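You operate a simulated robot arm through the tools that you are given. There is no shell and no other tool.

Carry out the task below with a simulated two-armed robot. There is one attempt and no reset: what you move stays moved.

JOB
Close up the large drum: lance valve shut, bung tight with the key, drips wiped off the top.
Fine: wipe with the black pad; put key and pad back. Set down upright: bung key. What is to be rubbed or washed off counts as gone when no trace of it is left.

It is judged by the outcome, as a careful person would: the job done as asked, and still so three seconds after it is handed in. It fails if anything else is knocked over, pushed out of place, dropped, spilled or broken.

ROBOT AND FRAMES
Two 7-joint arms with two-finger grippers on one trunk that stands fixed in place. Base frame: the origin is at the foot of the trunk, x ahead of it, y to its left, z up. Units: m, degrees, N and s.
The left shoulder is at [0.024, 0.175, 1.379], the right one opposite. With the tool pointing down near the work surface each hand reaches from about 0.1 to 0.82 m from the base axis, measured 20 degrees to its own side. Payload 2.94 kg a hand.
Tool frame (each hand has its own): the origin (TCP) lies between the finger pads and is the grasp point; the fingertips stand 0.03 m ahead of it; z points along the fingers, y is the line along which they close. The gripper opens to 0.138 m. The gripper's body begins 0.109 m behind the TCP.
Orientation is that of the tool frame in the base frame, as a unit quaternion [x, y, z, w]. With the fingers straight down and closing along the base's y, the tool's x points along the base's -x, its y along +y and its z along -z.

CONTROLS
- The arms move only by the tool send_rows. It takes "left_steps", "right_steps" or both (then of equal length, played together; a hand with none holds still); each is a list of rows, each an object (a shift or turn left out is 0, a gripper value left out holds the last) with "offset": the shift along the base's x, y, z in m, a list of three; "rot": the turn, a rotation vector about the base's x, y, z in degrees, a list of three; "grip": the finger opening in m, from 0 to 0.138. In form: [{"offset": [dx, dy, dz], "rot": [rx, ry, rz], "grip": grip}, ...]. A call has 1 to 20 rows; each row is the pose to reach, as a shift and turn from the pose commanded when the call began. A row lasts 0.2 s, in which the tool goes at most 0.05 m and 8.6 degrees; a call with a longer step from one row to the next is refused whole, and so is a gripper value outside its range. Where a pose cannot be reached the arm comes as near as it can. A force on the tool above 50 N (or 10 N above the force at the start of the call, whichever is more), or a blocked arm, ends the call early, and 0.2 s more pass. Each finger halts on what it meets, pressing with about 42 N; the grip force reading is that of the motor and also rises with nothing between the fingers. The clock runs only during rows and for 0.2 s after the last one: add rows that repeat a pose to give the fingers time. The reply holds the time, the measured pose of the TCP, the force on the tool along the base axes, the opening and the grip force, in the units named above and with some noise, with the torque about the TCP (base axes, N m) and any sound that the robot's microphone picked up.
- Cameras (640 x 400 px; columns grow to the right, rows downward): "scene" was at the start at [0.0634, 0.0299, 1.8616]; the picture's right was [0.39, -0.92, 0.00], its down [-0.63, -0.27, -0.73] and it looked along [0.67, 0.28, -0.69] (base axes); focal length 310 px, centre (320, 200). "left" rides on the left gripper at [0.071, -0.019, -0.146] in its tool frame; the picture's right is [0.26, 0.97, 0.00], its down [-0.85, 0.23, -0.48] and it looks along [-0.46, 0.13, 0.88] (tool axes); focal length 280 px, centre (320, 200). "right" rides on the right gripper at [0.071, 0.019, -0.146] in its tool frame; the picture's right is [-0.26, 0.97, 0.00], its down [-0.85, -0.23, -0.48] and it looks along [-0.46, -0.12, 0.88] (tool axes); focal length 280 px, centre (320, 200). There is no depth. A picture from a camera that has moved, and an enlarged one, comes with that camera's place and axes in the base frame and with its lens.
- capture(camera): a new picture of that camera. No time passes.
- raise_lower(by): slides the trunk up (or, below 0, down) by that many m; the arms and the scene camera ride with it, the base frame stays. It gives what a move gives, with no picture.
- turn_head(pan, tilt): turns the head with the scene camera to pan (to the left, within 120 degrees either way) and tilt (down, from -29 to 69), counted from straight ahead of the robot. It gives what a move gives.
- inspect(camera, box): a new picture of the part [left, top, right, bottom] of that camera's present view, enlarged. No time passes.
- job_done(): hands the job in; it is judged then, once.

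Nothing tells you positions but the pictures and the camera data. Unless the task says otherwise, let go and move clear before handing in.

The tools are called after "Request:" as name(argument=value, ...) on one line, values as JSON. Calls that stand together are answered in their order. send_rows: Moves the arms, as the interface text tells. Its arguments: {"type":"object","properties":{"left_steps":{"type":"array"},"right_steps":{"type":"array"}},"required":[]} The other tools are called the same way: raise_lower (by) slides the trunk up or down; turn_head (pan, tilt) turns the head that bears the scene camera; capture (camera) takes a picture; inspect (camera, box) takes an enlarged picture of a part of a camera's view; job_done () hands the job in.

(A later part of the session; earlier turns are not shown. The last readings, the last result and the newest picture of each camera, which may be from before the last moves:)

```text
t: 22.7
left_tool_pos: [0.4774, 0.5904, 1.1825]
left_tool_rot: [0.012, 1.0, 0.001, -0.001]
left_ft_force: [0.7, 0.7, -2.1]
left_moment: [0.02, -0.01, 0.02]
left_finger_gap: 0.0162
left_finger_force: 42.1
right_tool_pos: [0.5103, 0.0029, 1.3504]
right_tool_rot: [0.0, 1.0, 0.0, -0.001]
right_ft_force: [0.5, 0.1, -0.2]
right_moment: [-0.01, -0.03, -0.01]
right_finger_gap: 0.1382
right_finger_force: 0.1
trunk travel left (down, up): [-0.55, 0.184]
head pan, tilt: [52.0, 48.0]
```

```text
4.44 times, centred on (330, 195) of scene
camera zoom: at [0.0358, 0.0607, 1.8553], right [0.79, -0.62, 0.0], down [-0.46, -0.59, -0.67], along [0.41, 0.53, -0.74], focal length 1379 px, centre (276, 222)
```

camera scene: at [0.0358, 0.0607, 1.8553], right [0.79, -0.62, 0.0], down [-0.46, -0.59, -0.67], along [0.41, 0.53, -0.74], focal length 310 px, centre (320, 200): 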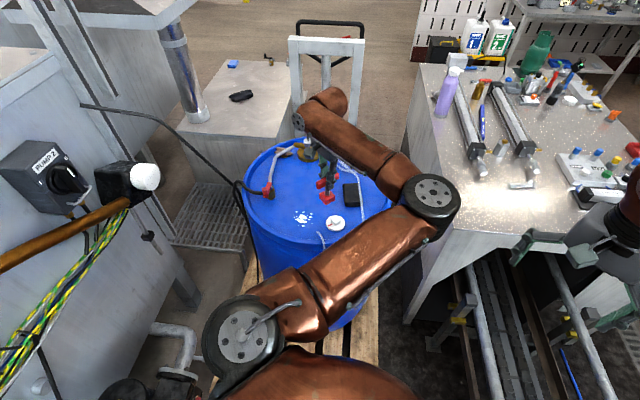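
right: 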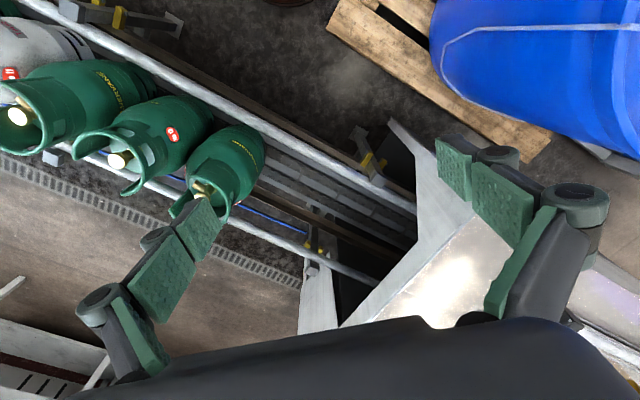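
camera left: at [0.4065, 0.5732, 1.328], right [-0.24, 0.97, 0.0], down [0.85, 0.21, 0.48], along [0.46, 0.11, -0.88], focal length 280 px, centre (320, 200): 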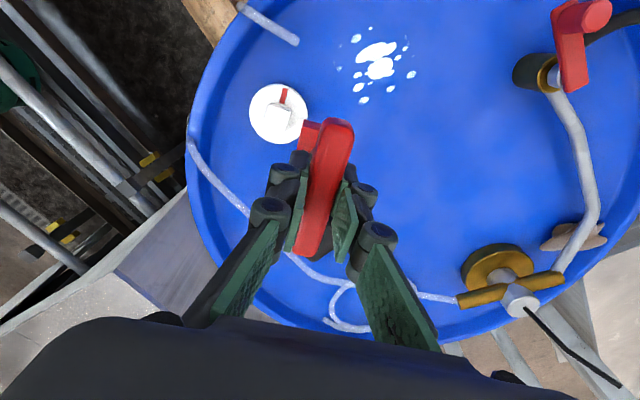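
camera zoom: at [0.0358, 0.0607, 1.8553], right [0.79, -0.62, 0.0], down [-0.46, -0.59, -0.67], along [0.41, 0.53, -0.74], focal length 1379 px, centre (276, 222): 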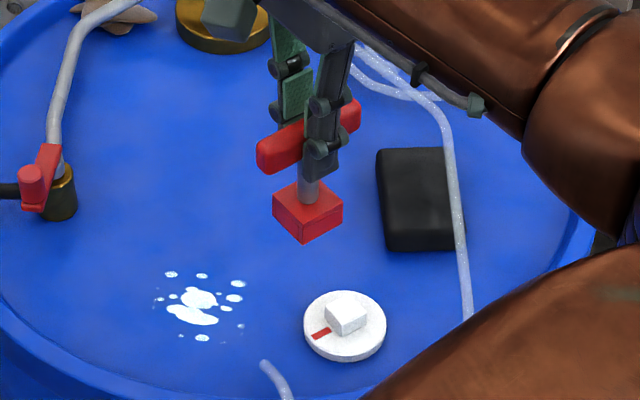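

Refined: stub top centre ≈(0.4815, 0.5443, 1.027), its square turned about −5.5°. I'll rotate the hand to about yaw +83.5° above the bung to gain clockwise stroke.

Request:
send_rows(left_steps=[{"offset": [0.0, -0.01, 0.0], "rot": [0, 0, 8]}, {"offset": [0.001, -0.02, 0.0], "rot": [0, 0, 16]}, {"offset": [0.002, -0.03, 0.0], "rot": [0, 0, 24]}, {"offset": [0.004, -0.04, 0.0], "rot": [0, 0, 32]}, {"offset": [0.004, -0.046, 0.0], "rot": [0, 0, 40]}, {"offset": [0.004, -0.046, 0.0], "rot": [0, 0, 48]}, {"offset": [0.004, -0.046, 0.0], "rot": [0, 0, 56]}, {"offset": [0.004, -0.046, 0.0], "rot": [0, 0, 64]}, {"offset": [0.004, -0.046, 0.0], "rot": [0, 0, 72]}, {"offset": [0.004, -0.046, 0.0], "rot": [0, 0, 80]}, {"offset": [0.004, -0.046, 0.0], "rot": [0, 0, 85]}, {"offset": [0.004, -0.046, 0.0], "rot": [0, 0, 85]}])

Request:
capture(camera="left")

Request:
capture(camera="scene")

```text
t: 25.3
left_tool_pos: [0.4813, 0.5457, 1.1827]
left_tool_rot: [-0.667, 0.745, 0.001, 0.0]
left_ft_force: [-0.5, 0.9, -1.5]
left_moment: [-0.01, 0.02, -0.02]
left_finger_gap: 0.0165
left_finger_force: 41.9
right_tool_pos: [0.5096, 0.0035, 1.3504]
right_tool_rot: [0.001, 1.0, -0.001, -0.001]
right_ft_force: [0.3, -0.4, 2.0]
right_moment: [0.02, 0.0, -0.01]
right_finger_gap: 0.1378
right_finger_force: 0.2
trunk travel left (down, up): [-0.55, 0.184]
head pan, tilt: [52.0, 48.0]
```

```text
taken
camera left: at [0.4935, 0.4725, 1.3282], right [-0.99, -0.15, 0.0], down [-0.13, 0.87, 0.48], along [-0.07, 0.47, -0.88], focal length 280 px, centre (320, 200)
```

left: 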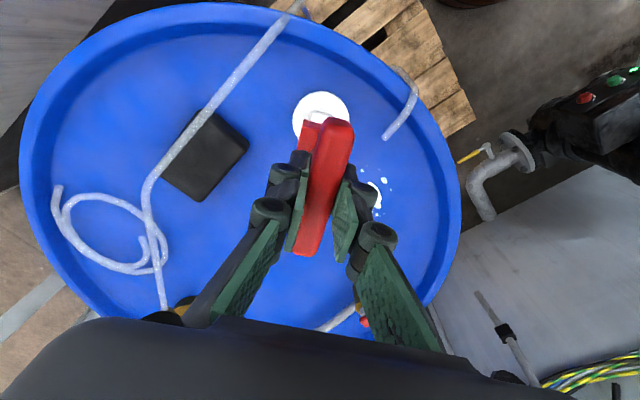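

```text
taken
camera scene: at [0.036, 0.0603, 1.8553], right [0.79, -0.62, 0.0], down [-0.46, -0.59, -0.67], along [0.41, 0.53, -0.74], focal length 310 px, centre (320, 200)
```

scene: 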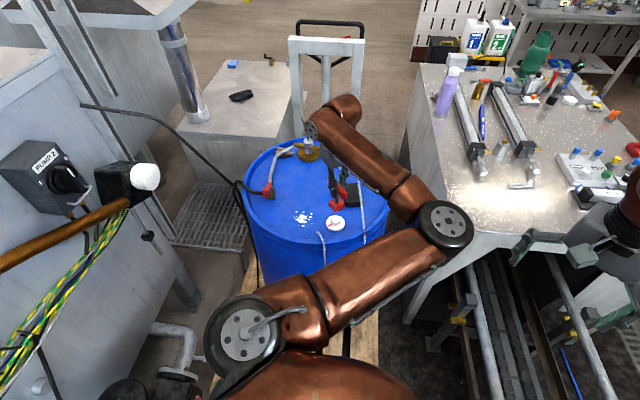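

The hand reached yaw ≈83.7° with the key above the bung. I'll zoom in to check the alignment before lowering.

Request:
inspect(camera="left", box=[280, 80, 370, 160])

Request:
inspect(camera="scene", box=[300, 160, 380, 240])

```text
5.00 times, centred on (325, 120) of left
camera zoom: at [0.4935, 0.4725, 1.3282], right [-0.99, -0.15, 0.0], down [-0.13, 0.87, 0.48], along [-0.07, 0.47, -0.88], focal length 1402 px, centre (295, 600)
```

zoom: 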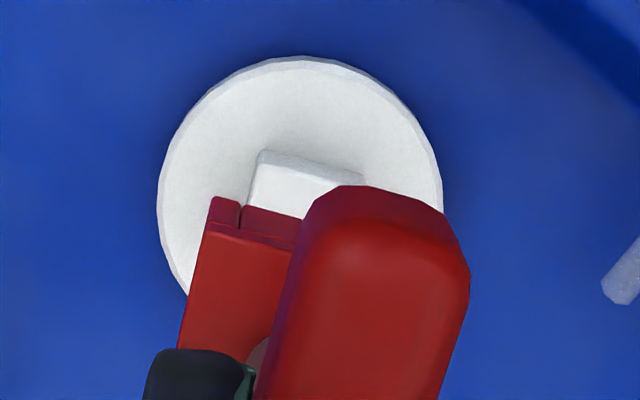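

```text
5.00 times, centred on (340, 200) of scene
camera zoom: at [0.036, 0.0603, 1.8553], right [0.79, -0.62, 0.0], down [-0.46, -0.59, -0.67], along [0.41, 0.53, -0.74], focal length 1552 px, centre (220, 200)
```

zoom: 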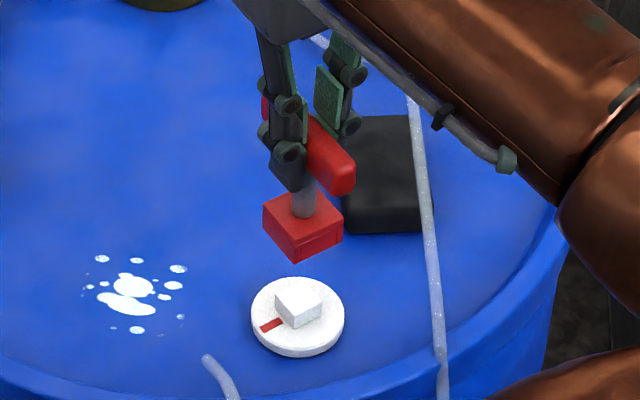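

The block and stub angles match; the key block seems ≈1.5 mm too far in +y. I'll lower to just above the stub and check again.

Request:
send_rows(left_steps=[{"offset": [0.0, -0.0015, -0.02]}, {"offset": [0.0, -0.0015, -0.04]}, {"offset": [0.0, -0.0015, -0.053]}, {"offset": [0.0, -0.0015, -0.053]}])

Request:
inspect(camera="left", box=[270, 80, 370, 160])

Request:
inspect(camera="scene", box=[310, 190, 370, 240])

```text
t: 26.3
left_tool_pos: [0.4818, 0.543, 1.1286]
left_tool_rot: [-0.666, 0.746, 0.0, -0.001]
left_ft_force: [0.1, -0.2, -2.0]
left_moment: [-0.02, -0.01, -0.02]
left_finger_gap: 0.0167
left_finger_force: 41.6
right_tool_pos: [0.5107, 0.0021, 1.3517]
right_tool_rot: [0.0, 1.0, 0.0, -0.001]
right_ft_force: [0.0, -0.1, 0.8]
right_moment: [-0.02, 0.03, 0.03]
right_finger_gap: 0.1379
right_finger_force: 0.0
trunk travel left (down, up): [-0.55, 0.184]
head pan, tilt: [52.0, 48.0]
```

```text
5.00 times, centred on (320, 120) of left
camera zoom: at [0.4934, 0.4706, 1.2748], right [-0.99, -0.15, 0.0], down [-0.13, 0.87, 0.48], along [-0.07, 0.47, -0.88], focal length 1402 px, centre (320, 600)
```

zoom: 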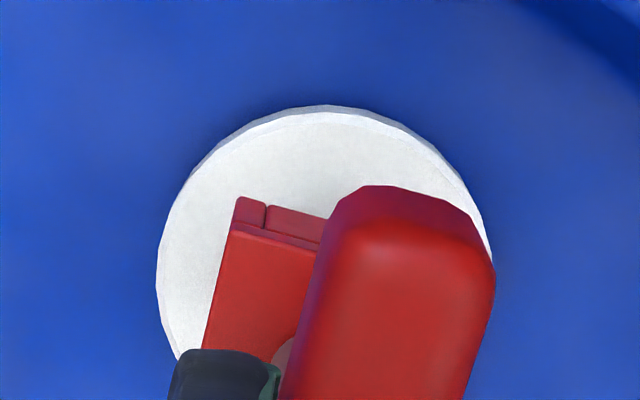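

```text
8.00 times, centred on (340, 215) of scene
camera zoom: at [0.036, 0.0603, 1.8553], right [0.79, -0.62, 0.0], down [-0.46, -0.59, -0.67], along [0.41, 0.53, -0.74], focal length 2483 px, centre (160, 80)
```

zoom: 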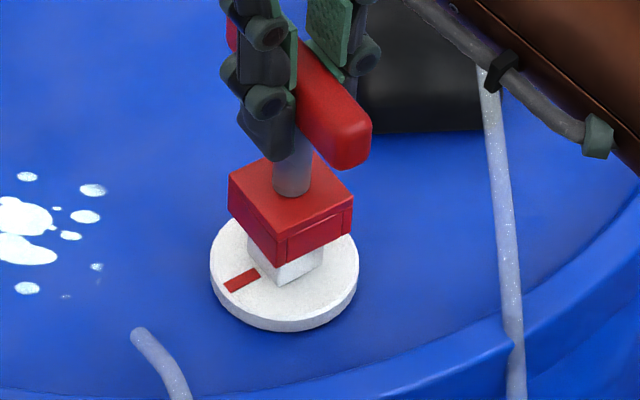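

From the scene view the key is right above the stub. I'll lower slowly by 10 mm and watch the force to tell whether the socket takes the stub.

Request:
send_rows(left_steps=[{"offset": [-0.0006, 0.0, -0.004]}, {"offset": [-0.0006, 0.0, -0.007]}, {"offset": [-0.0006, 0.0, -0.01]}])

Request:
inspect(camera="scene", box=[310, 190, 370, 240])

```text
t: 27.1
left_tool_pos: [0.4805, 0.5434, 1.1196]
left_tool_rot: [-0.666, 0.746, 0.001, 0.0]
left_ft_force: [0.1, 0.5, -1.8]
left_moment: [0.04, -0.04, 0.01]
left_finger_gap: 0.0166
left_finger_force: 42.2
right_tool_pos: [0.5107, 0.0019, 1.3505]
right_tool_rot: [0.001, 1.0, 0.0, 0.0]
right_ft_force: [0.0, 0.7, 0.4]
right_moment: [-0.06, 0.02, 0.01]
right_finger_gap: 0.138
right_finger_force: 0.0
trunk travel left (down, up): [-0.55, 0.184]
head pan, tilt: [52.0, 48.0]
```

```text
8.00 times, centred on (340, 215) of scene
camera zoom: at [0.0361, 0.0604, 1.8553], right [0.79, -0.62, 0.0], down [-0.46, -0.59, -0.67], along [0.41, 0.53, -0.74], focal length 2483 px, centre (160, 80)
```

zoom: 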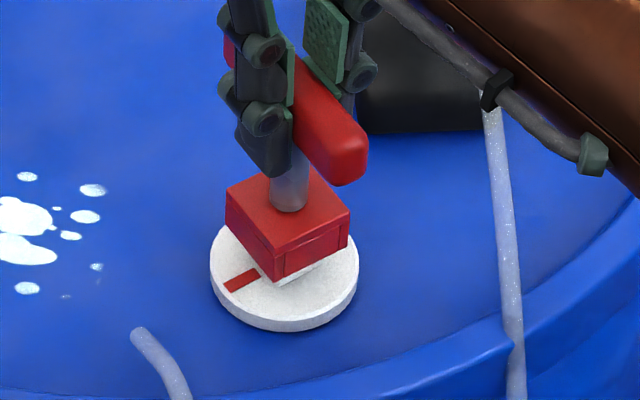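

No contact yet. Lowering a little more.

Request:
send_rows(left_steps=[{"offset": [0, 0, -0.002]}, {"offset": [0, 0, -0.004]}, {"offset": [0, 0, -0.006]}])

Request:
inspect(camera="scene", box=[310, 190, 370, 240])

```text
t: 27.9
left_tool_pos: [0.4811, 0.544, 1.1133]
left_tool_rot: [-0.666, 0.746, 0.0, -0.002]
left_ft_force: [0.3, -0.3, -1.5]
left_moment: [0.01, 0.01, -0.04]
left_finger_gap: 0.0167
left_finger_force: 42.3
right_tool_pos: [0.5114, 0.0028, 1.3518]
right_tool_rot: [0.0, 1.0, 0.0, -0.001]
right_ft_force: [-0.1, -0.9, -0.5]
right_moment: [-0.02, 0.04, 0.0]
right_finger_gap: 0.1381
right_finger_force: 0.1
trunk travel left (down, up): [-0.55, 0.184]
head pan, tilt: [52.0, 48.0]
```

```text
8.00 times, centred on (340, 215) of scene
camera zoom: at [0.0361, 0.0603, 1.8553], right [0.79, -0.62, 0.0], down [-0.46, -0.59, -0.67], along [0.41, 0.53, -0.74], focal length 2483 px, centre (160, 80)
```

zoom: 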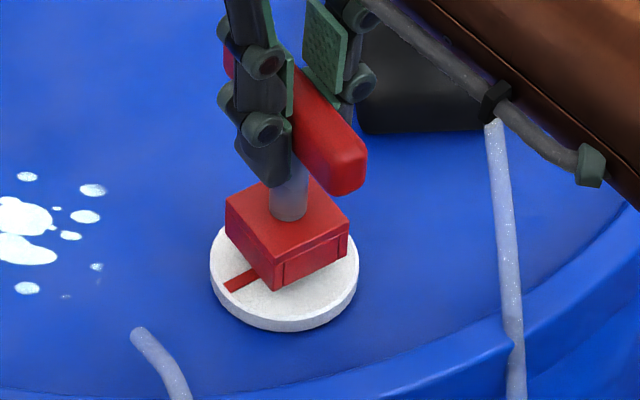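

Still no force, so the socket appears to be going over the stub. I continue until it seats.

Request:
send_rows(left_steps=[{"offset": [0, 0, -0.002]}, {"offset": [0, 0, -0.004]}, {"offset": [0, 0, -0.006]}])

Request:
inspect(camera="scene", box=[310, 190, 370, 240])

```text
t: 28.7
left_tool_pos: [0.4802, 0.544, 1.1082]
left_tool_rot: [-0.666, 0.746, 0.001, 0.0]
left_ft_force: [-0.4, -0.9, -1.7]
left_moment: [0.0, -0.02, -0.03]
left_finger_gap: 0.0165
left_finger_force: 42.0
right_tool_pos: [0.5086, 0.0039, 1.3507]
right_tool_rot: [0.0, 1.0, -0.001, -0.001]
right_ft_force: [-0.5, -0.1, 0.3]
right_moment: [-0.01, 0.01, -0.03]
right_finger_gap: 0.1378
right_finger_force: 0.1
trunk travel left (down, up): [-0.55, 0.184]
head pan, tilt: [52.0, 48.0]
```

```text
8.00 times, centred on (340, 215) of scene
camera zoom: at [0.0361, 0.0603, 1.8553], right [0.79, -0.62, 0.0], down [-0.46, -0.59, -0.67], along [0.41, 0.53, -0.74], focal length 2483 px, centre (160, 80)
```

zoom: 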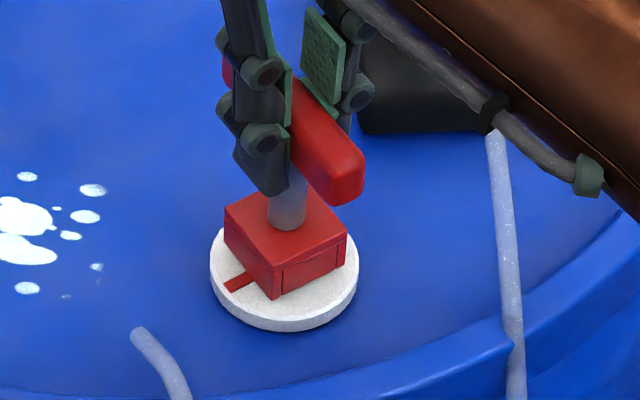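

The block is sinking over the stub. A few more millimetres until it touches the disc.

Request:
send_rows(left_steps=[{"offset": [0, 0, -0.0015]}, {"offset": [0, 0, -0.003]}, {"offset": [0, 0, -0.0045]}])

Request:
inspect(camera="scene", box=[310, 190, 370, 240])

```text
t: 29.5
left_tool_pos: [0.4807, 0.5437, 1.1036]
left_tool_rot: [-0.666, 0.746, 0.0, 0.0]
left_ft_force: [-0.9, 0.9, 7.1]
left_moment: [-0.09, 0.08, -0.01]
left_finger_gap: 0.0163
left_finger_force: 42.1
right_tool_pos: [0.5106, 0.0018, 1.3503]
right_tool_rot: [0.0, 1.0, -0.001, 0.0]
right_ft_force: [-0.4, -0.7, -0.5]
right_moment: [0.04, 0.0, 0.01]
right_finger_gap: 0.1378
right_finger_force: 0.0
trunk travel left (down, up): [-0.55, 0.184]
head pan, tilt: [52.0, 48.0]
```

```text
8.00 times, centred on (340, 215) of scene
camera zoom: at [0.0352, 0.0596, 1.8554], right [0.79, -0.62, 0.0], down [-0.46, -0.59, -0.67], along [0.41, 0.53, -0.74], focal length 2483 px, centre (160, 80)
```

zoom: 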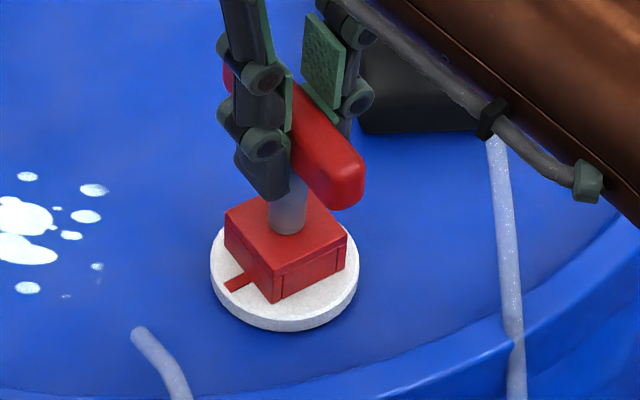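

The key is seated (about 9 N contact). Now I turn it clockwise in small steps, watching the torque about z.

Request:
send_rows(left_steps=[{"offset": [0, 0, 0.001], "rot": [0, 0, -4]}, {"offset": [0, 0, 0.001], "rot": [0, 0, -8]}, {"offset": [0, 0, 0.001], "rot": [0, 0, -12]}])

Request:
inspect(camera="scene", box=[310, 190, 370, 240])

```text
t: 30.3
left_tool_pos: [0.48, 0.5436, 1.1035]
left_tool_rot: [-0.584, 0.812, 0.001, -0.001]
left_ft_force: [-0.5, -0.3, 5.0]
left_moment: [0.06, -0.03, 0.01]
left_finger_gap: 0.0165
left_finger_force: 42.3
right_tool_pos: [0.5102, 0.0026, 1.3513]
right_tool_rot: [0.0, 1.0, 0.0, -0.001]
right_ft_force: [0.1, 0.2, -0.2]
right_moment: [0.02, -0.02, -0.02]
right_finger_gap: 0.1381
right_finger_force: 0.0
trunk travel left (down, up): [-0.55, 0.184]
head pan, tilt: [52.0, 48.0]
```

```text
8.00 times, centred on (340, 215) of scene
camera zoom: at [0.0355, 0.0595, 1.8553], right [0.79, -0.62, 0.0], down [-0.46, -0.59, -0.67], along [0.41, 0.53, -0.74], focal length 2483 px, centre (160, 80)
```

zoom: 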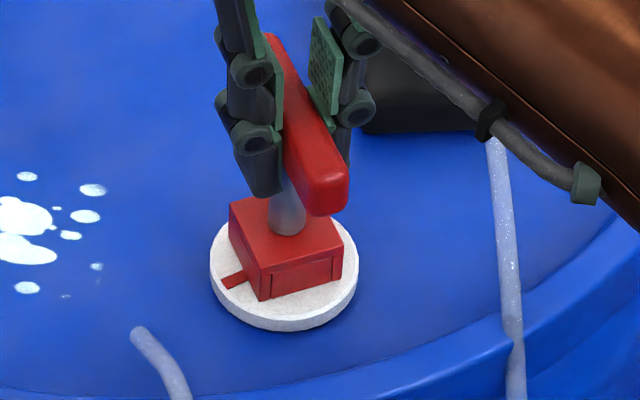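

The bung mark moves with the key and the torque is near zero so far. Continuing clockwise.

Request:
send_rows(left_steps=[{"offset": [0, 0, 0], "rot": [0, 0, -7]}, {"offset": [0, 0, 0], "rot": [0, 0, -14]}, {"offset": [0, 0, 0], "rot": [0, 0, -21]}, {"offset": [0, 0, 0], "rot": [0, 0, -28]}])

Request:
inspect(camera="scene", box=[310, 190, 370, 240])

```text
t: 31.3
left_tool_pos: [0.4815, 0.5435, 1.1041]
left_tool_rot: [-0.37, 0.929, 0.001, 0.0]
left_ft_force: [-2.0, 0.7, 4.3]
left_moment: [0.04, 0.06, 0.0]
left_finger_gap: 0.0165
left_finger_force: 41.9
right_tool_pos: [0.5089, 0.0025, 1.3502]
right_tool_rot: [-0.002, 1.0, 0.0, 0.0]
right_ft_force: [0.2, -0.4, 0.1]
right_moment: [-0.01, 0.04, -0.02]
right_finger_gap: 0.1381
right_finger_force: 0.1
trunk travel left (down, up): [-0.55, 0.184]
head pan, tilt: [52.0, 48.0]
```

```text
8.00 times, centred on (340, 215) of scene
camera zoom: at [0.0352, 0.0598, 1.8553], right [0.79, -0.62, 0.0], down [-0.46, -0.59, -0.67], along [0.41, 0.53, -0.74], focal length 2483 px, centre (160, 80)
```

zoom: 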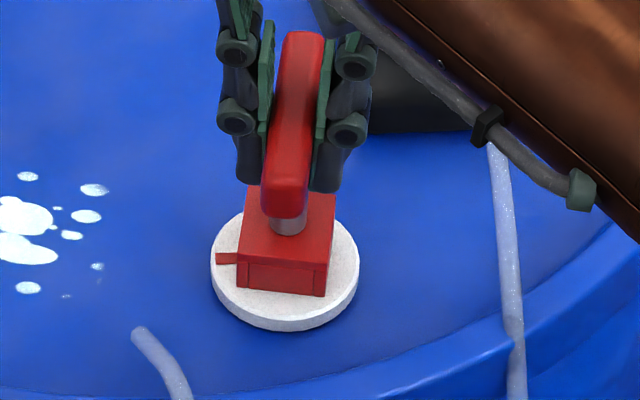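

The bung turns with the key (about 40° so far, no resistance). Continuing clockwise.

Request:
send_rows(left_steps=[{"offset": [0, 0, 0], "rot": [0, 0, -7]}, {"offset": [0, 0, 0], "rot": [0, 0, -14]}, {"offset": [0, 0, 0], "rot": [0, 0, -21]}, {"offset": [0, 0, 0], "rot": [0, 0, -28]}])

Request:
inspect(camera="scene", box=[310, 190, 370, 240])

```text
t: 32.3
left_tool_pos: [0.4786, 0.5436, 1.1051]
left_tool_rot: [-0.134, 0.991, 0.001, 0.0]
left_ft_force: [-5.8, 2.3, 3.8]
left_moment: [0.02, 0.35, 0.03]
left_finger_gap: 0.0165
left_finger_force: 42.0
right_tool_pos: [0.51, 0.004, 1.3504]
right_tool_rot: [0.0, 1.0, 0.0, -0.001]
right_ft_force: [0.1, 0.3, 0.5]
right_moment: [0.01, 0.02, 0.0]
right_finger_gap: 0.1378
right_finger_force: 0.0
trunk travel left (down, up): [-0.55, 0.184]
head pan, tilt: [52.0, 48.0]
```

```text
8.00 times, centred on (340, 215) of scene
camera zoom: at [0.0345, 0.0602, 1.8553], right [0.79, -0.62, 0.0], down [-0.46, -0.59, -0.67], along [0.41, 0.53, -0.74], focal length 2483 px, centre (160, 80)
```

zoom: 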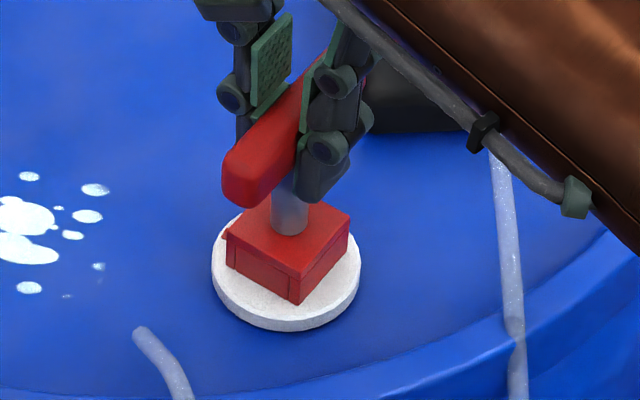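

About 68° turned with small side force; I'll shift the centre by ~1 mm to relieve it and continue clockwise.

Request:
send_rows(left_steps=[{"offset": [-0.001, 0.0004, 0], "rot": [0, 0, -7]}, {"offset": [-0.0015, 0.0006, 0], "rot": [0, 0, -14]}, {"offset": [-0.0015, 0.0008, 0], "rot": [0, 0, -21]}, {"offset": [-0.0018, 0.001, 0], "rot": [0, 0, -28]}])

Request:
inspect(camera="scene", box=[310, 190, 370, 240])

```text
t: 33.3
left_tool_pos: [0.4795, 0.5448, 1.1045]
left_tool_rot: [0.11, 0.994, -0.001, 0.001]
left_ft_force: [0.8, 2.9, 1.8]
left_moment: [0.08, -0.02, 0.01]
left_finger_gap: 0.0164
left_finger_force: 41.6
right_tool_pos: [0.5097, 0.0039, 1.35]
right_tool_rot: [0.001, 1.0, -0.001, -0.001]
right_ft_force: [-0.9, 0.4, -0.7]
right_moment: [-0.01, 0.04, 0.0]
right_finger_gap: 0.1378
right_finger_force: 0.1
trunk travel left (down, up): [-0.55, 0.184]
head pan, tilt: [52.0, 48.0]
```

```text
8.00 times, centred on (340, 215) of scene
camera zoom: at [0.0359, 0.0605, 1.8553], right [0.79, -0.62, 0.0], down [-0.46, -0.59, -0.67], along [0.41, 0.53, -0.74], focal length 2483 px, centre (160, 80)
```

zoom: 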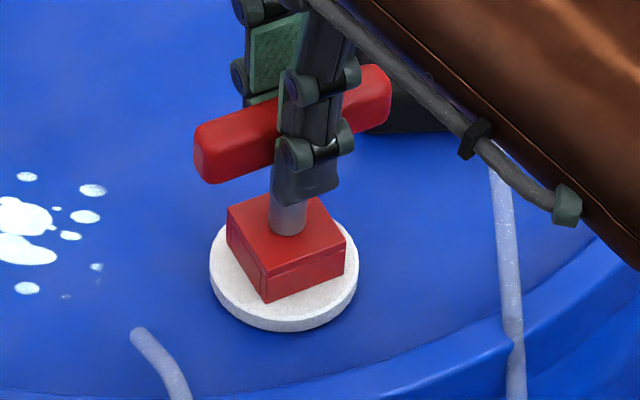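

About 96° turned, still no torque. Continuing.

Request:
send_rows(left_steps=[{"offset": [0, 0.0003, 0], "rot": [0, 0, -7]}, {"offset": [0, 0.0005, 0], "rot": [0, 0, -14]}, {"offset": [0, 0.0006, 0], "rot": [0, 0, -21]}, {"offset": [0, 0.0008, 0], "rot": [0, 0, -28]}])

Request:
inspect(camera="scene", box=[310, 190, 370, 240])

```text
t: 34.3
left_tool_pos: [0.4795, 0.5456, 1.1055]
left_tool_rot: [0.348, 0.937, 0.0, 0.0]
left_ft_force: [3.7, 0.8, 4.6]
left_moment: [-0.07, -0.21, 0.04]
left_finger_gap: 0.0163
left_finger_force: 42.0
right_tool_pos: [0.5117, 0.002, 1.3503]
right_tool_rot: [0.0, 1.0, 0.0, -0.001]
right_ft_force: [-0.5, 0.8, 0.2]
right_moment: [0.01, -0.02, -0.01]
right_finger_gap: 0.138
right_finger_force: 0.0
trunk travel left (down, up): [-0.55, 0.184]
head pan, tilt: [52.0, 48.0]
```

```text
8.00 times, centred on (340, 215) of scene
camera zoom: at [0.0362, 0.0599, 1.8553], right [0.79, -0.62, 0.0], down [-0.46, -0.59, -0.67], along [0.41, 0.53, -0.74], focal length 2483 px, centre (160, 80)
```

zoom: 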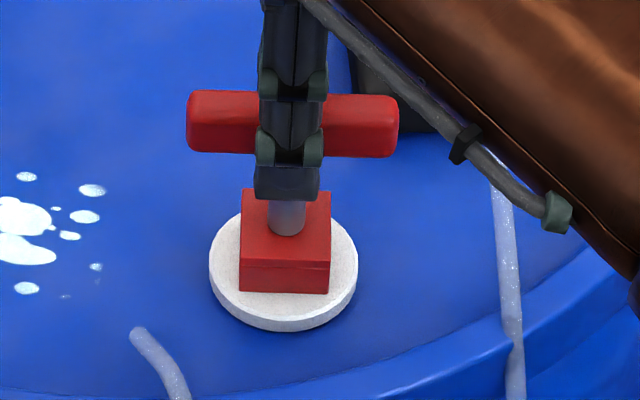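

About 124° turned, no end yet. Continuing clockwise with a small centring correction.

Request:
send_rows(left_steps=[{"offset": [0.0006, 0.0002, 0], "rot": [0, 0, -7]}, {"offset": [0.0008, 0.0002, 0], "rot": [0, 0, -14]}, {"offset": [0.001, 0.0002, 0], "rot": [0, 0, -21]}, {"offset": [0.0012, 0.0002, 0], "rot": [0, 0, -28]}])

Request:
inspect(camera="scene", box=[310, 190, 370, 240])

```text
t: 35.3
left_tool_pos: [0.4786, 0.5463, 1.1058]
left_tool_rot: [0.563, 0.827, 0.001, 0.0]
left_ft_force: [1.0, 2.5, 8.0]
left_moment: [-0.02, -0.02, 1.59]
left_finger_gap: 0.0216
left_finger_force: 41.6
right_tool_pos: [0.5096, 0.0022, 1.3506]
right_tool_rot: [0.001, 1.0, -0.001, -0.001]
right_ft_force: [0.4, 0.6, -0.3]
right_moment: [0.0, 0.02, -0.01]
right_finger_gap: 0.138
right_finger_force: 0.1
trunk travel left (down, up): [-0.55, 0.184]
head pan, tilt: [52.0, 48.0]
```

```text
8.00 times, centred on (340, 215) of scene
camera zoom: at [0.0354, 0.0599, 1.8554], right [0.79, -0.61, 0.0], down [-0.46, -0.59, -0.67], along [0.41, 0.53, -0.74], focal length 2483 px, centre (160, 80)
```

zoom: 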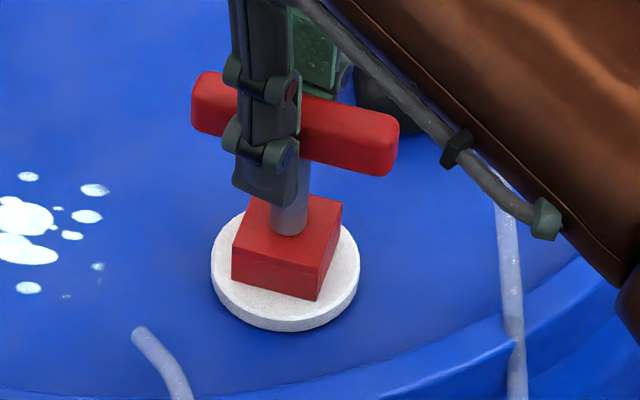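

The torque has jumped to 1.6 N·m and the handle starts twisting in the fingers, so the bung has come to a stop after about 140°. I'll hold the load a moment to see whether it still creeps.

Request:
send_rows(left_steps=[{"offset": [0, 0, 0]}, {"offset": [0, 0, 0], "rot": [0, 0, -3]}, {"offset": [0, 0, 0], "rot": [0, 0, -3]}, {"offset": [0, 0, 0], "rot": [0, 0, -3]}])

Request:
inspect(camera="scene", box=[310, 190, 370, 240])

Request:
inspect(camera="left", box=[260, 80, 400, 180])

```text
t: 36.3
left_tool_pos: [0.4801, 0.5465, 1.1042]
left_tool_rot: [0.585, 0.811, 0.0, 0.0]
left_ft_force: [0.3, 5.7, 13.0]
left_moment: [0.21, 0.12, 1.5]
left_finger_gap: 0.0232
left_finger_force: 42.0
right_tool_pos: [0.51, 0.0031, 1.3511]
right_tool_rot: [0.0, 1.0, 0.0, 0.0]
right_ft_force: [0.3, -0.2, -0.8]
right_moment: [0.01, -0.05, -0.03]
right_finger_gap: 0.1379
right_finger_force: 0.0
trunk travel left (down, up): [-0.55, 0.184]
head pan, tilt: [52.0, 48.0]
```

```text
8.00 times, centred on (340, 215) of scene
camera zoom: at [0.0349, 0.06, 1.8554], right [0.79, -0.62, 0.0], down [-0.46, -0.59, -0.67], along [0.41, 0.53, -0.74], focal length 2483 px, centre (160, 80)
```

zoom: 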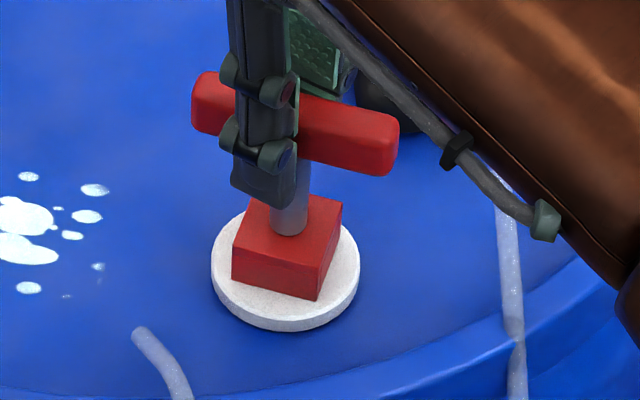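

```text
4.00 times, centred on (330, 130) of left
camera zoom: at [0.4386, 0.6072, 1.2505], right [0.83, 0.55, 0.0], down [0.49, -0.73, 0.48], along [0.27, -0.4, -0.88], focal length 1122 px, centre (280, 480)
```

zoom: 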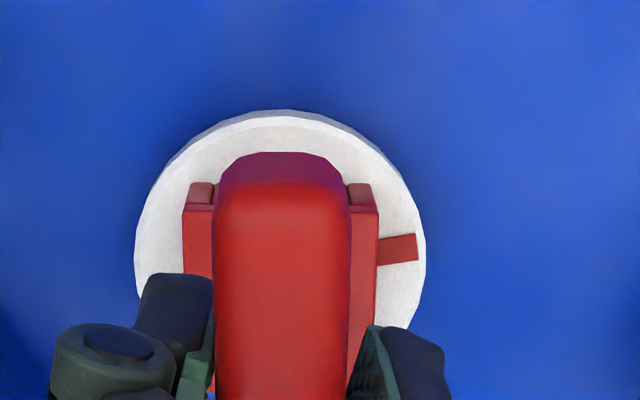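

The bung does not creep under 1.5 N·m, so it is at its stop. I'll unload the twist, open the fingers and, as a check, push both ends of the T-bar with the spread fingers for a firmer clockwise torque.

Request:
send_rows(left_steps=[{"offset": [0, 0, 0], "rot": [0, 0, 8]}, {"offset": [0, 0, 0], "rot": [0, 0, 15.5]}, {"offset": [0, 0, 0], "rot": [0, 0, 15.5], "grip": 0.03}, {"offset": [0, 0, 0], "rot": [0, 0, 15.5], "grip": 0.05}, {"offset": [0, 0, 0], "rot": [0, 0, 15.5], "grip": 0.066}, {"offset": [0, 0, 0], "rot": [0, 0, 15.5], "grip": 0.066}])

Request:
inspect(camera="left", box=[220, 60, 440, 220])

Request:
inspect(camera="scene", box=[310, 190, 370, 240])

```text
t: 37.7
left_tool_pos: [0.4805, 0.5463, 1.1036]
left_tool_rot: [0.47, 0.883, 0.0, 0.0]
left_ft_force: [0.7, 0.9, -0.6]
left_moment: [0.02, -0.02, 0.0]
left_finger_gap: 0.066
left_finger_force: 0.0
right_tool_pos: [0.511, 0.0024, 1.3504]
right_tool_rot: [0.0, 1.0, 0.0, -0.001]
right_ft_force: [-0.3, -0.3, 0.0]
right_moment: [0.01, -0.04, 0.02]
right_finger_gap: 0.1379
right_finger_force: 0.1
trunk travel left (down, up): [-0.55, 0.184]
head pan, tilt: [52.0, 48.0]
```

```text
2.50 times, centred on (330, 140) of left
camera zoom: at [0.4247, 0.5936, 1.2499], right [0.65, 0.76, 0.0], down [0.67, -0.57, 0.48], along [0.36, -0.31, -0.88], focal length 701 px, centre (295, 350)
```

zoom: 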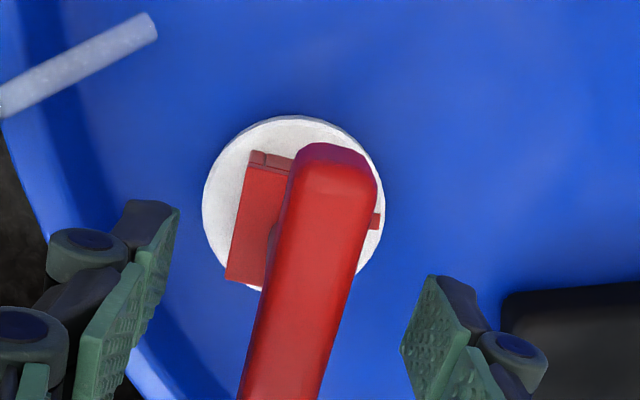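

```text
8.00 times, centred on (340, 215) of scene
camera zoom: at [0.0358, 0.0602, 1.8553], right [0.79, -0.62, 0.0], down [-0.46, -0.59, -0.67], along [0.41, 0.53, -0.74], focal length 2483 px, centre (160, 80)
```

zoom: 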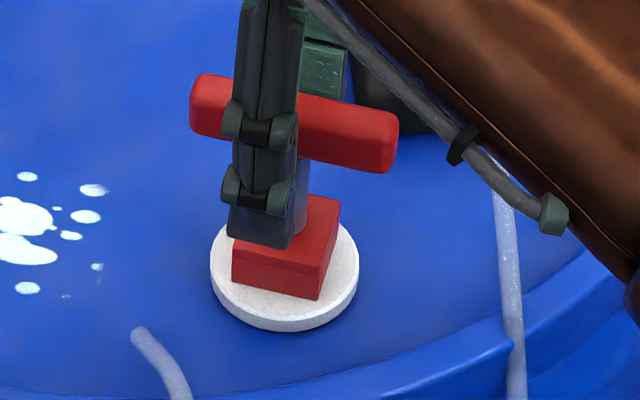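

The key stands seated on the stub. I rotate the spread fingers clockwise around the bar toward contact with both bar ends.

Request:
send_rows(left_steps=[{"offset": [0, 0, 0], "rot": [0, 0, -8]}, {"offset": [0, 0, 0], "rot": [0, 0, -16]}, {"offset": [0, 0, 0], "rot": [0, 0, -24]}, {"offset": [0, 0, 0], "rot": [0, 0, -32]}, {"offset": [0, 0, 0], "rot": [0, 0, -40]}, {"offset": [0, 0, 0], "rot": [0, 0, -46]}])

Request:
inspect(camera="left", box=[220, 60, 440, 220])

Request:
inspect(camera="scene", box=[310, 190, 370, 240])

```text
t: 39.1
left_tool_pos: [0.48, 0.5445, 1.1058]
left_tool_rot: [0.778, 0.629, 0.0, 0.001]
left_ft_force: [0.5, -0.7, 0.7]
left_moment: [-0.01, -0.04, 0.0]
left_finger_gap: 0.0657
left_finger_force: 0.2
right_tool_pos: [0.5116, 0.0022, 1.3502]
right_tool_rot: [0.0, 1.0, 0.0, -0.001]
right_ft_force: [0.8, -0.5, 0.1]
right_moment: [0.0, -0.01, -0.01]
right_finger_gap: 0.1379
right_finger_force: 0.1
trunk travel left (down, up): [-0.55, 0.184]
head pan, tilt: [52.0, 48.0]
```

```text
2.50 times, centred on (330, 140) of left
camera zoom: at [0.4768, 0.6188, 1.2501], right [1.0, 0.05, 0.0], down [0.05, -0.88, 0.48], along [0.03, -0.48, -0.88], focal length 701 px, centre (295, 350)
```

zoom: 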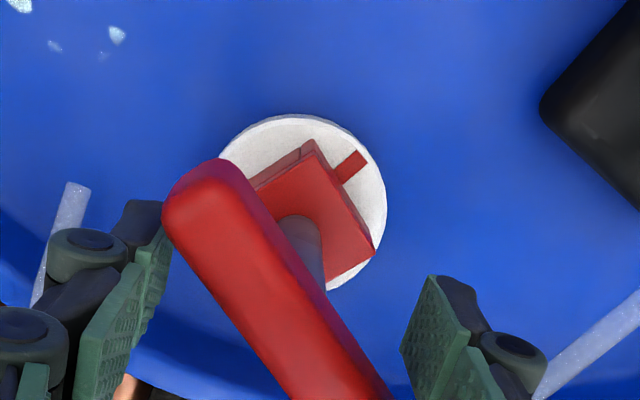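

```text
8.00 times, centred on (340, 215) of scene
camera zoom: at [0.0359, 0.0603, 1.8553], right [0.79, -0.62, 0.0], down [-0.46, -0.59, -0.67], along [0.41, 0.53, -0.74], focal length 2483 px, centre (160, 80)
```

zoom: 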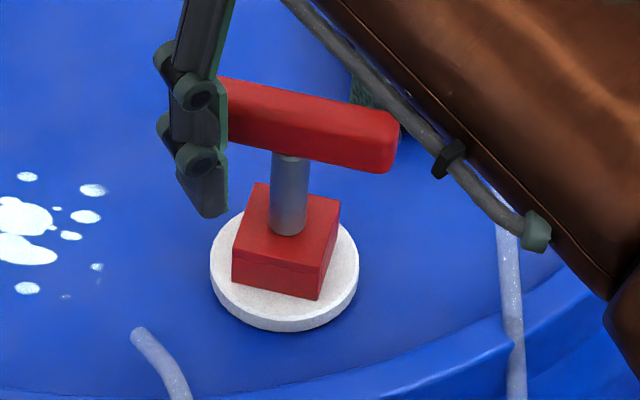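

Fingers are close to the bar ends. I continue in small steps until the torque rises.

Request:
send_rows(left_steps=[{"offset": [0, 0, 0], "rot": [0, 0, -4]}, {"offset": [0, 0, 0], "rot": [0, 0, -8]}, {"offset": [0, 0, 0], "rot": [0, 0, -11]}])

Request:
inspect(camera="scene", box=[310, 190, 370, 240])

Request:
inspect(camera="left", box=[220, 60, 440, 220])

```text
t: 39.9
left_tool_pos: [0.4804, 0.5474, 1.1053]
left_tool_rot: [0.833, 0.553, 0.0, 0.0]
left_ft_force: [0.4, -1.0, -1.0]
left_moment: [-0.07, -0.06, 1.48]
left_finger_gap: 0.0671
left_finger_force: 20.8
right_tool_pos: [0.5103, 0.0033, 1.3512]
right_tool_rot: [0.0, 1.0, 0.0, 0.0]
right_ft_force: [-0.1, 0.1, 0.5]
right_moment: [-0.04, 0.0, 0.02]
right_finger_gap: 0.1382
right_finger_force: 0.1
trunk travel left (down, up): [-0.55, 0.184]
head pan, tilt: [52.0, 48.0]
```

```text
8.00 times, centred on (340, 215) of scene
camera zoom: at [0.0362, 0.0602, 1.8553], right [0.79, -0.62, 0.0], down [-0.46, -0.59, -0.67], along [0.41, 0.53, -0.74], focal length 2483 px, centre (160, 80)
```

zoom: 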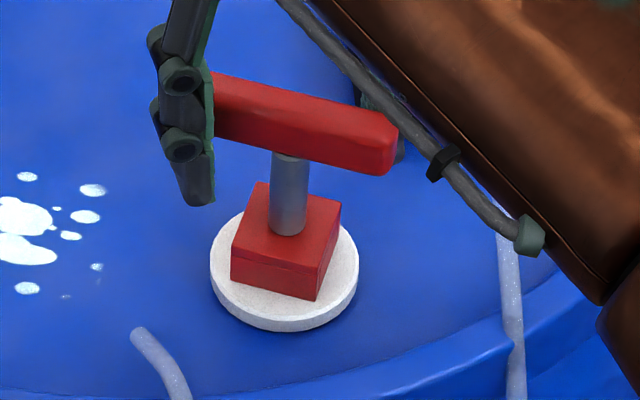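

```text
2.50 times, centred on (330, 140) of left
camera zoom: at [0.4903, 0.6185, 1.2499], right [0.99, -0.13, 0.0], down [-0.12, -0.87, 0.48], along [-0.06, -0.47, -0.88], focal length 701 px, centre (295, 350)
```

zoom: 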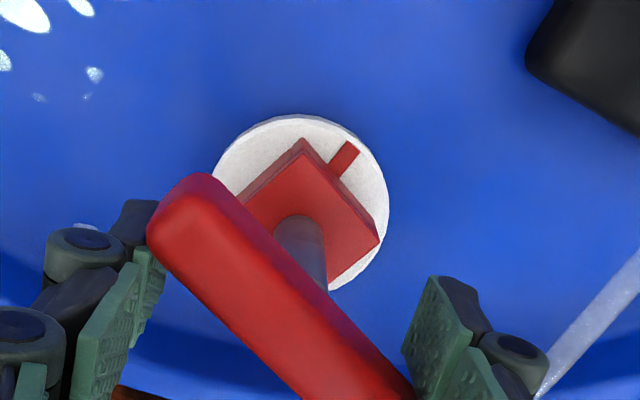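

Both bar ends are in contact with 1.5 N·m and a balanced force. I'll press a few degrees more to test firmly.

Request:
send_rows(left_steps=[{"offset": [0, 0, 0], "rot": [0, 0, -2]}, {"offset": [0, 0, 0], "rot": [0, 0, -4]}, {"offset": [0, 0, 0], "rot": [0, 0, -4]}])

Request:
inspect(camera="scene", box=[310, 190, 370, 240])

Request:
inspect(camera="left", box=[220, 60, 440, 220])

```text
t: 40.7
left_tool_pos: [0.4787, 0.546, 1.1037]
left_tool_rot: [0.852, 0.524, 0.0, -0.001]
left_ft_force: [0.2, -1.3, 0.6]
left_moment: [-0.1, -0.06, 3.51]
left_finger_gap: 0.0681
left_finger_force: 41.3
right_tool_pos: [0.51, 0.0025, 1.3503]
right_tool_rot: [0.0, 1.0, 0.0, -0.001]
right_ft_force: [-0.3, 0.3, 0.3]
right_moment: [0.03, 0.01, -0.02]
right_finger_gap: 0.138
right_finger_force: 0.0
trunk travel left (down, up): [-0.55, 0.184]
head pan, tilt: [52.0, 48.0]
```

```text
8.00 times, centred on (340, 215) of scene
camera zoom: at [0.0361, 0.0601, 1.8553], right [0.79, -0.62, 0.0], down [-0.46, -0.59, -0.67], along [0.41, 0.53, -0.74], focal length 2483 px, centre (160, 80)
```

zoom: 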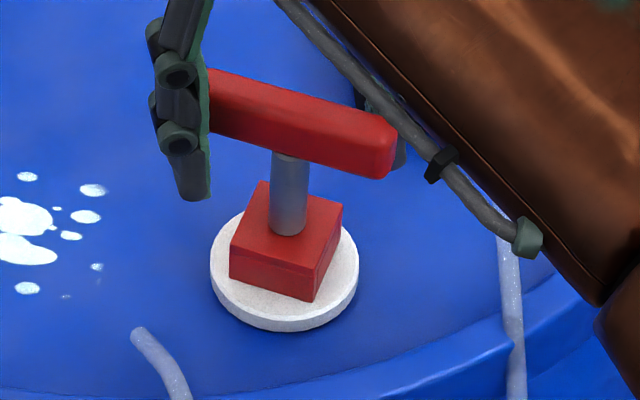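

```text
2.50 times, centred on (330, 140) of left
camera zoom: at [0.495, 0.6177, 1.2499], right [0.98, -0.2, 0.0], down [-0.18, -0.86, 0.48], along [-0.1, -0.47, -0.88], focal length 701 px, centre (295, 350)
```

zoom: 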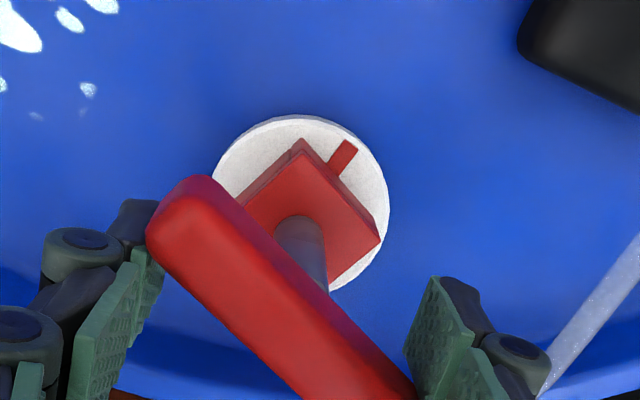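

The torque reached 3.5 N·m and the key moved only a few degrees more. I'll back off to see whether that movement springs back.

Request:
send_rows(left_steps=[{"offset": [0, 0, 0], "rot": [0, 0, 4]}, {"offset": [0, 0, 0], "rot": [0, 0, 8]}, {"offset": [0, 0, 0], "rot": [0, 0, 8]}])

Request:
inspect(camera="scene", box=[310, 190, 370, 240])

Request:
inspect(camera="left", box=[220, 60, 440, 220])

```text
t: 41.5
left_tool_pos: [0.4809, 0.546, 1.1044]
left_tool_rot: [0.815, 0.58, 0.0, 0.002]
left_ft_force: [-0.2, -0.4, 0.3]
left_moment: [0.02, 0.0, -0.01]
left_finger_gap: 0.0661
left_finger_force: 0.1
right_tool_pos: [0.5104, 0.0023, 1.3505]
right_tool_rot: [0.0, 1.0, 0.001, 0.0]
right_ft_force: [-1.0, 0.6, -0.8]
right_moment: [0.0, -0.01, 0.02]
right_finger_gap: 0.138
right_finger_force: 0.1
trunk travel left (down, up): [-0.55, 0.184]
head pan, tilt: [52.0, 48.0]
```

```text
8.00 times, centred on (340, 215) of scene
camera zoom: at [0.0358, 0.0602, 1.8553], right [0.79, -0.62, 0.0], down [-0.46, -0.59, -0.67], along [0.41, 0.53, -0.74], focal length 2483 px, centre (160, 80)
```

zoom: 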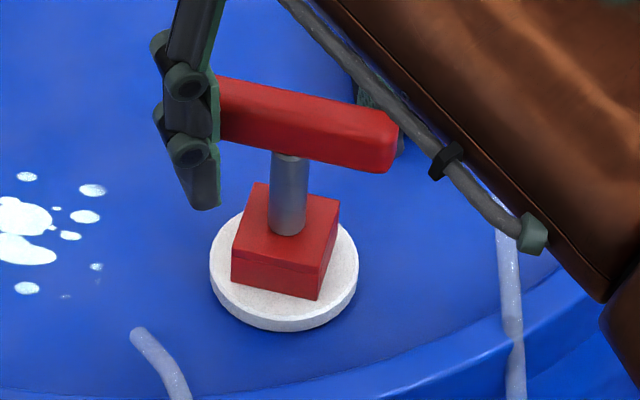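

```text
2.50 times, centred on (330, 140) of left
camera zoom: at [0.4859, 0.6187, 1.2498], right [1.0, -0.07, 0.0], down [-0.06, -0.88, 0.48], along [-0.03, -0.48, -0.88], focal length 701 px, centre (295, 350)
```

zoom: 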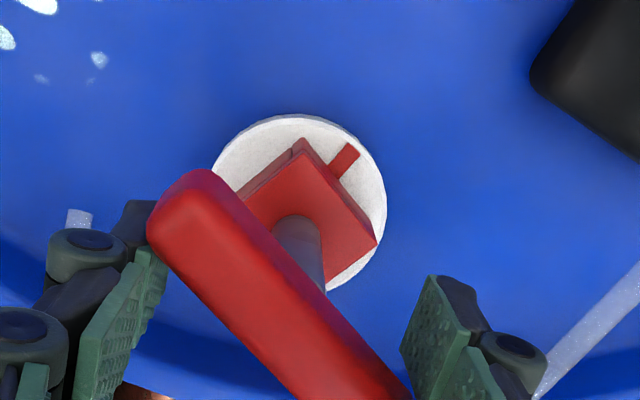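

It springs back: the bung is against its stop and tight. I rotate back, re-grip the handle and get ready to lift the key off.

Request:
send_rows(left_steps=[{"offset": [0, 0, 0], "rot": [0, 0, 8]}, {"offset": [0, 0, 0], "rot": [0, 0, 16]}, {"offset": [0, 0, 0], "rot": [0, 0, 24]}, {"offset": [0, 0, 0], "rot": [0, 0, 32]}, {"offset": [0, 0, 0], "rot": [0, 0, 40]}, {"offset": [0, 0, 0], "rot": [0, 0, 48]}, {"offset": [0, 0, 0], "rot": [0, 0, 54]}, {"offset": [0, 0, 0], "rot": [0, 0, 54]}])

Request:
inspect(camera="left", box=[220, 60, 440, 220])

```text
t: 43.3
left_tool_pos: [0.4805, 0.5456, 1.1039]
left_tool_rot: [0.461, 0.887, 0.001, 0.0]
left_ft_force: [-0.8, 0.0, -0.3]
left_moment: [-0.02, -0.02, -0.01]
left_finger_gap: 0.066
left_finger_force: 0.0
right_tool_pos: [0.5105, 0.0021, 1.3505]
right_tool_rot: [0.0, 1.0, -0.001, -0.002]
right_ft_force: [0.3, 0.6, -0.2]
right_moment: [0.03, 0.01, 0.01]
right_finger_gap: 0.138
right_finger_force: 0.1
trunk travel left (down, up): [-0.55, 0.184]
head pan, tilt: [52.0, 48.0]
```

```text
2.50 times, centred on (330, 140) of left
camera zoom: at [0.4241, 0.5927, 1.2497], right [0.64, 0.77, 0.0], down [0.68, -0.56, 0.48], along [0.37, -0.3, -0.88], focal length 701 px, centre (295, 350)
```

zoom: 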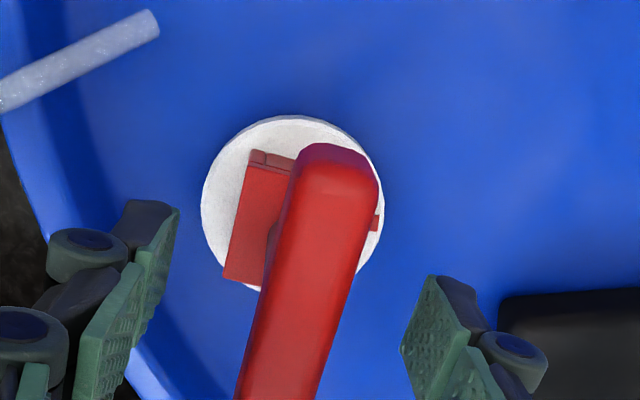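

Aligned with the bar again. Closing, then lifting the key straight off the stub.

Request:
send_rows(left_steps=[{"offset": [0, 0, 0], "grip": 0.04}, {"offset": [0, 0, 0], "grip": 0.01}, {"offset": [0, 0, 0], "grip": 0.01}, {"offset": [0, 0, 0], "grip": 0.01}, {"offset": [0, 0, 0], "grip": 0.01}, {"offset": [0, 0, 0.004], "grip": 0.01}, {"offset": [0, 0, 0.01], "grip": 0.01}, {"offset": [0, 0, 0.02], "grip": 0.01}, {"offset": [0, 0, 0.035], "grip": 0.01}])

Request:
inspect(camera="scene", box=[310, 180, 370, 240])

```text
t: 45.3
left_tool_pos: [0.4797, 0.5463, 1.1411]
left_tool_rot: [0.463, 0.886, 0.001, 0.0]
left_ft_force: [-1.0, -0.5, -1.6]
left_moment: [0.02, 0.01, 0.0]
left_finger_gap: 0.0165
left_finger_force: 42.0
right_tool_pos: [0.5103, 0.0031, 1.3507]
right_tool_rot: [0.0, 1.0, 0.0, 0.0]
right_ft_force: [0.0, -0.5, 1.1]
right_moment: [-0.01, 0.0, 0.01]
right_finger_gap: 0.138
right_finger_force: 0.0
trunk travel left (down, up): [-0.55, 0.184]
head pan, tilt: [52.0, 48.0]
```

```text
6.67 times, centred on (340, 210) of scene
camera zoom: at [0.0354, 0.0597, 1.8554], right [0.79, -0.62, 0.0], down [-0.46, -0.59, -0.67], along [0.41, 0.53, -0.74], focal length 2069 px, centre (187, 133)
```

zoom: 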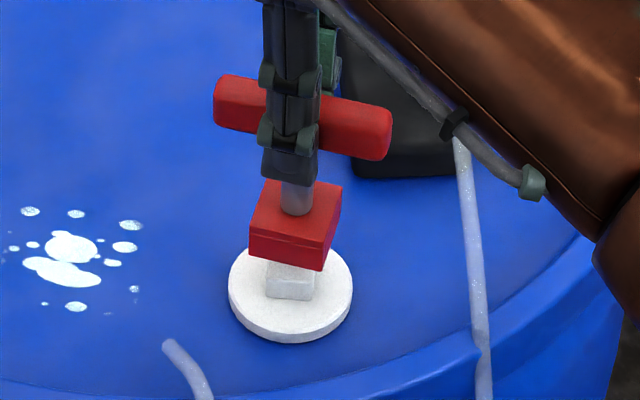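

The key is off the stub. I'll lift it, carry it back to its original spot at ≈(0.5075, 0.7206) with its original heading, and lower it to just above the drum top.

Request:
send_rows(left_steps=[{"offset": [0, 0, 0.03]}, {"offset": [0, 0.01, 0.05]}, {"offset": [0.005, 0.04, 0.05], "rot": [0, 0, 3]}, {"offset": [0.01, 0.075, 0.05], "rot": [0, 0, 6]}, {"offset": [0.015, 0.11, 0.05], "rot": [0, 0, 9]}, {"offset": [0.02, 0.14, 0.05], "rot": [0, 0, 11.5]}, {"offset": [0.025, 0.165, 0.045], "rot": [0, 0, 11.5]}, {"offset": [0.0272, 0.1755, 0.03], "rot": [0, 0, 11.5]}, {"offset": [0.0272, 0.1755, 0.0], "rot": [0, 0, 11.5]}, {"offset": [0.0272, 0.1755, -0.025], "rot": [0, 0, 11.5]}, {"offset": [0.0272, 0.1755, -0.04], "rot": [0, 0, 11.5]}, {"offset": [0.0272, 0.1755, -0.04], "rot": [0, 0, 11.5]}])

Request:
inspect(camera="scene", box=[260, 130, 370, 240])

```text
t: 47.9
left_tool_pos: [0.5074, 0.7225, 1.0988]
left_tool_rot: [0.37, 0.929, 0.0, 0.0]
left_ft_force: [0.1, 0.6, -1.2]
left_moment: [-0.03, 0.02, 0.0]
left_finger_gap: 0.0163
left_finger_force: 42.1
right_tool_pos: [0.5111, 0.0039, 1.3509]
right_tool_rot: [0.0, 1.0, 0.0, -0.001]
right_ft_force: [-0.1, -0.4, 0.8]
right_moment: [0.0, 0.02, -0.02]
right_finger_gap: 0.138
right_finger_force: 0.1
trunk travel left (down, up): [-0.55, 0.184]
head pan, tilt: [52.0, 48.0]
```

```text
3.64 times, centred on (315, 185) of scene
camera zoom: at [0.0361, 0.0607, 1.8553], right [0.79, -0.62, 0.0], down [-0.46, -0.59, -0.67], along [0.41, 0.53, -0.74], focal length 1128 px, centre (338, 254)
```

zoom: 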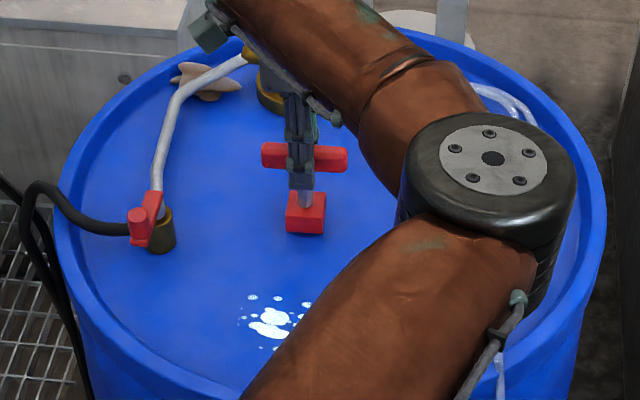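

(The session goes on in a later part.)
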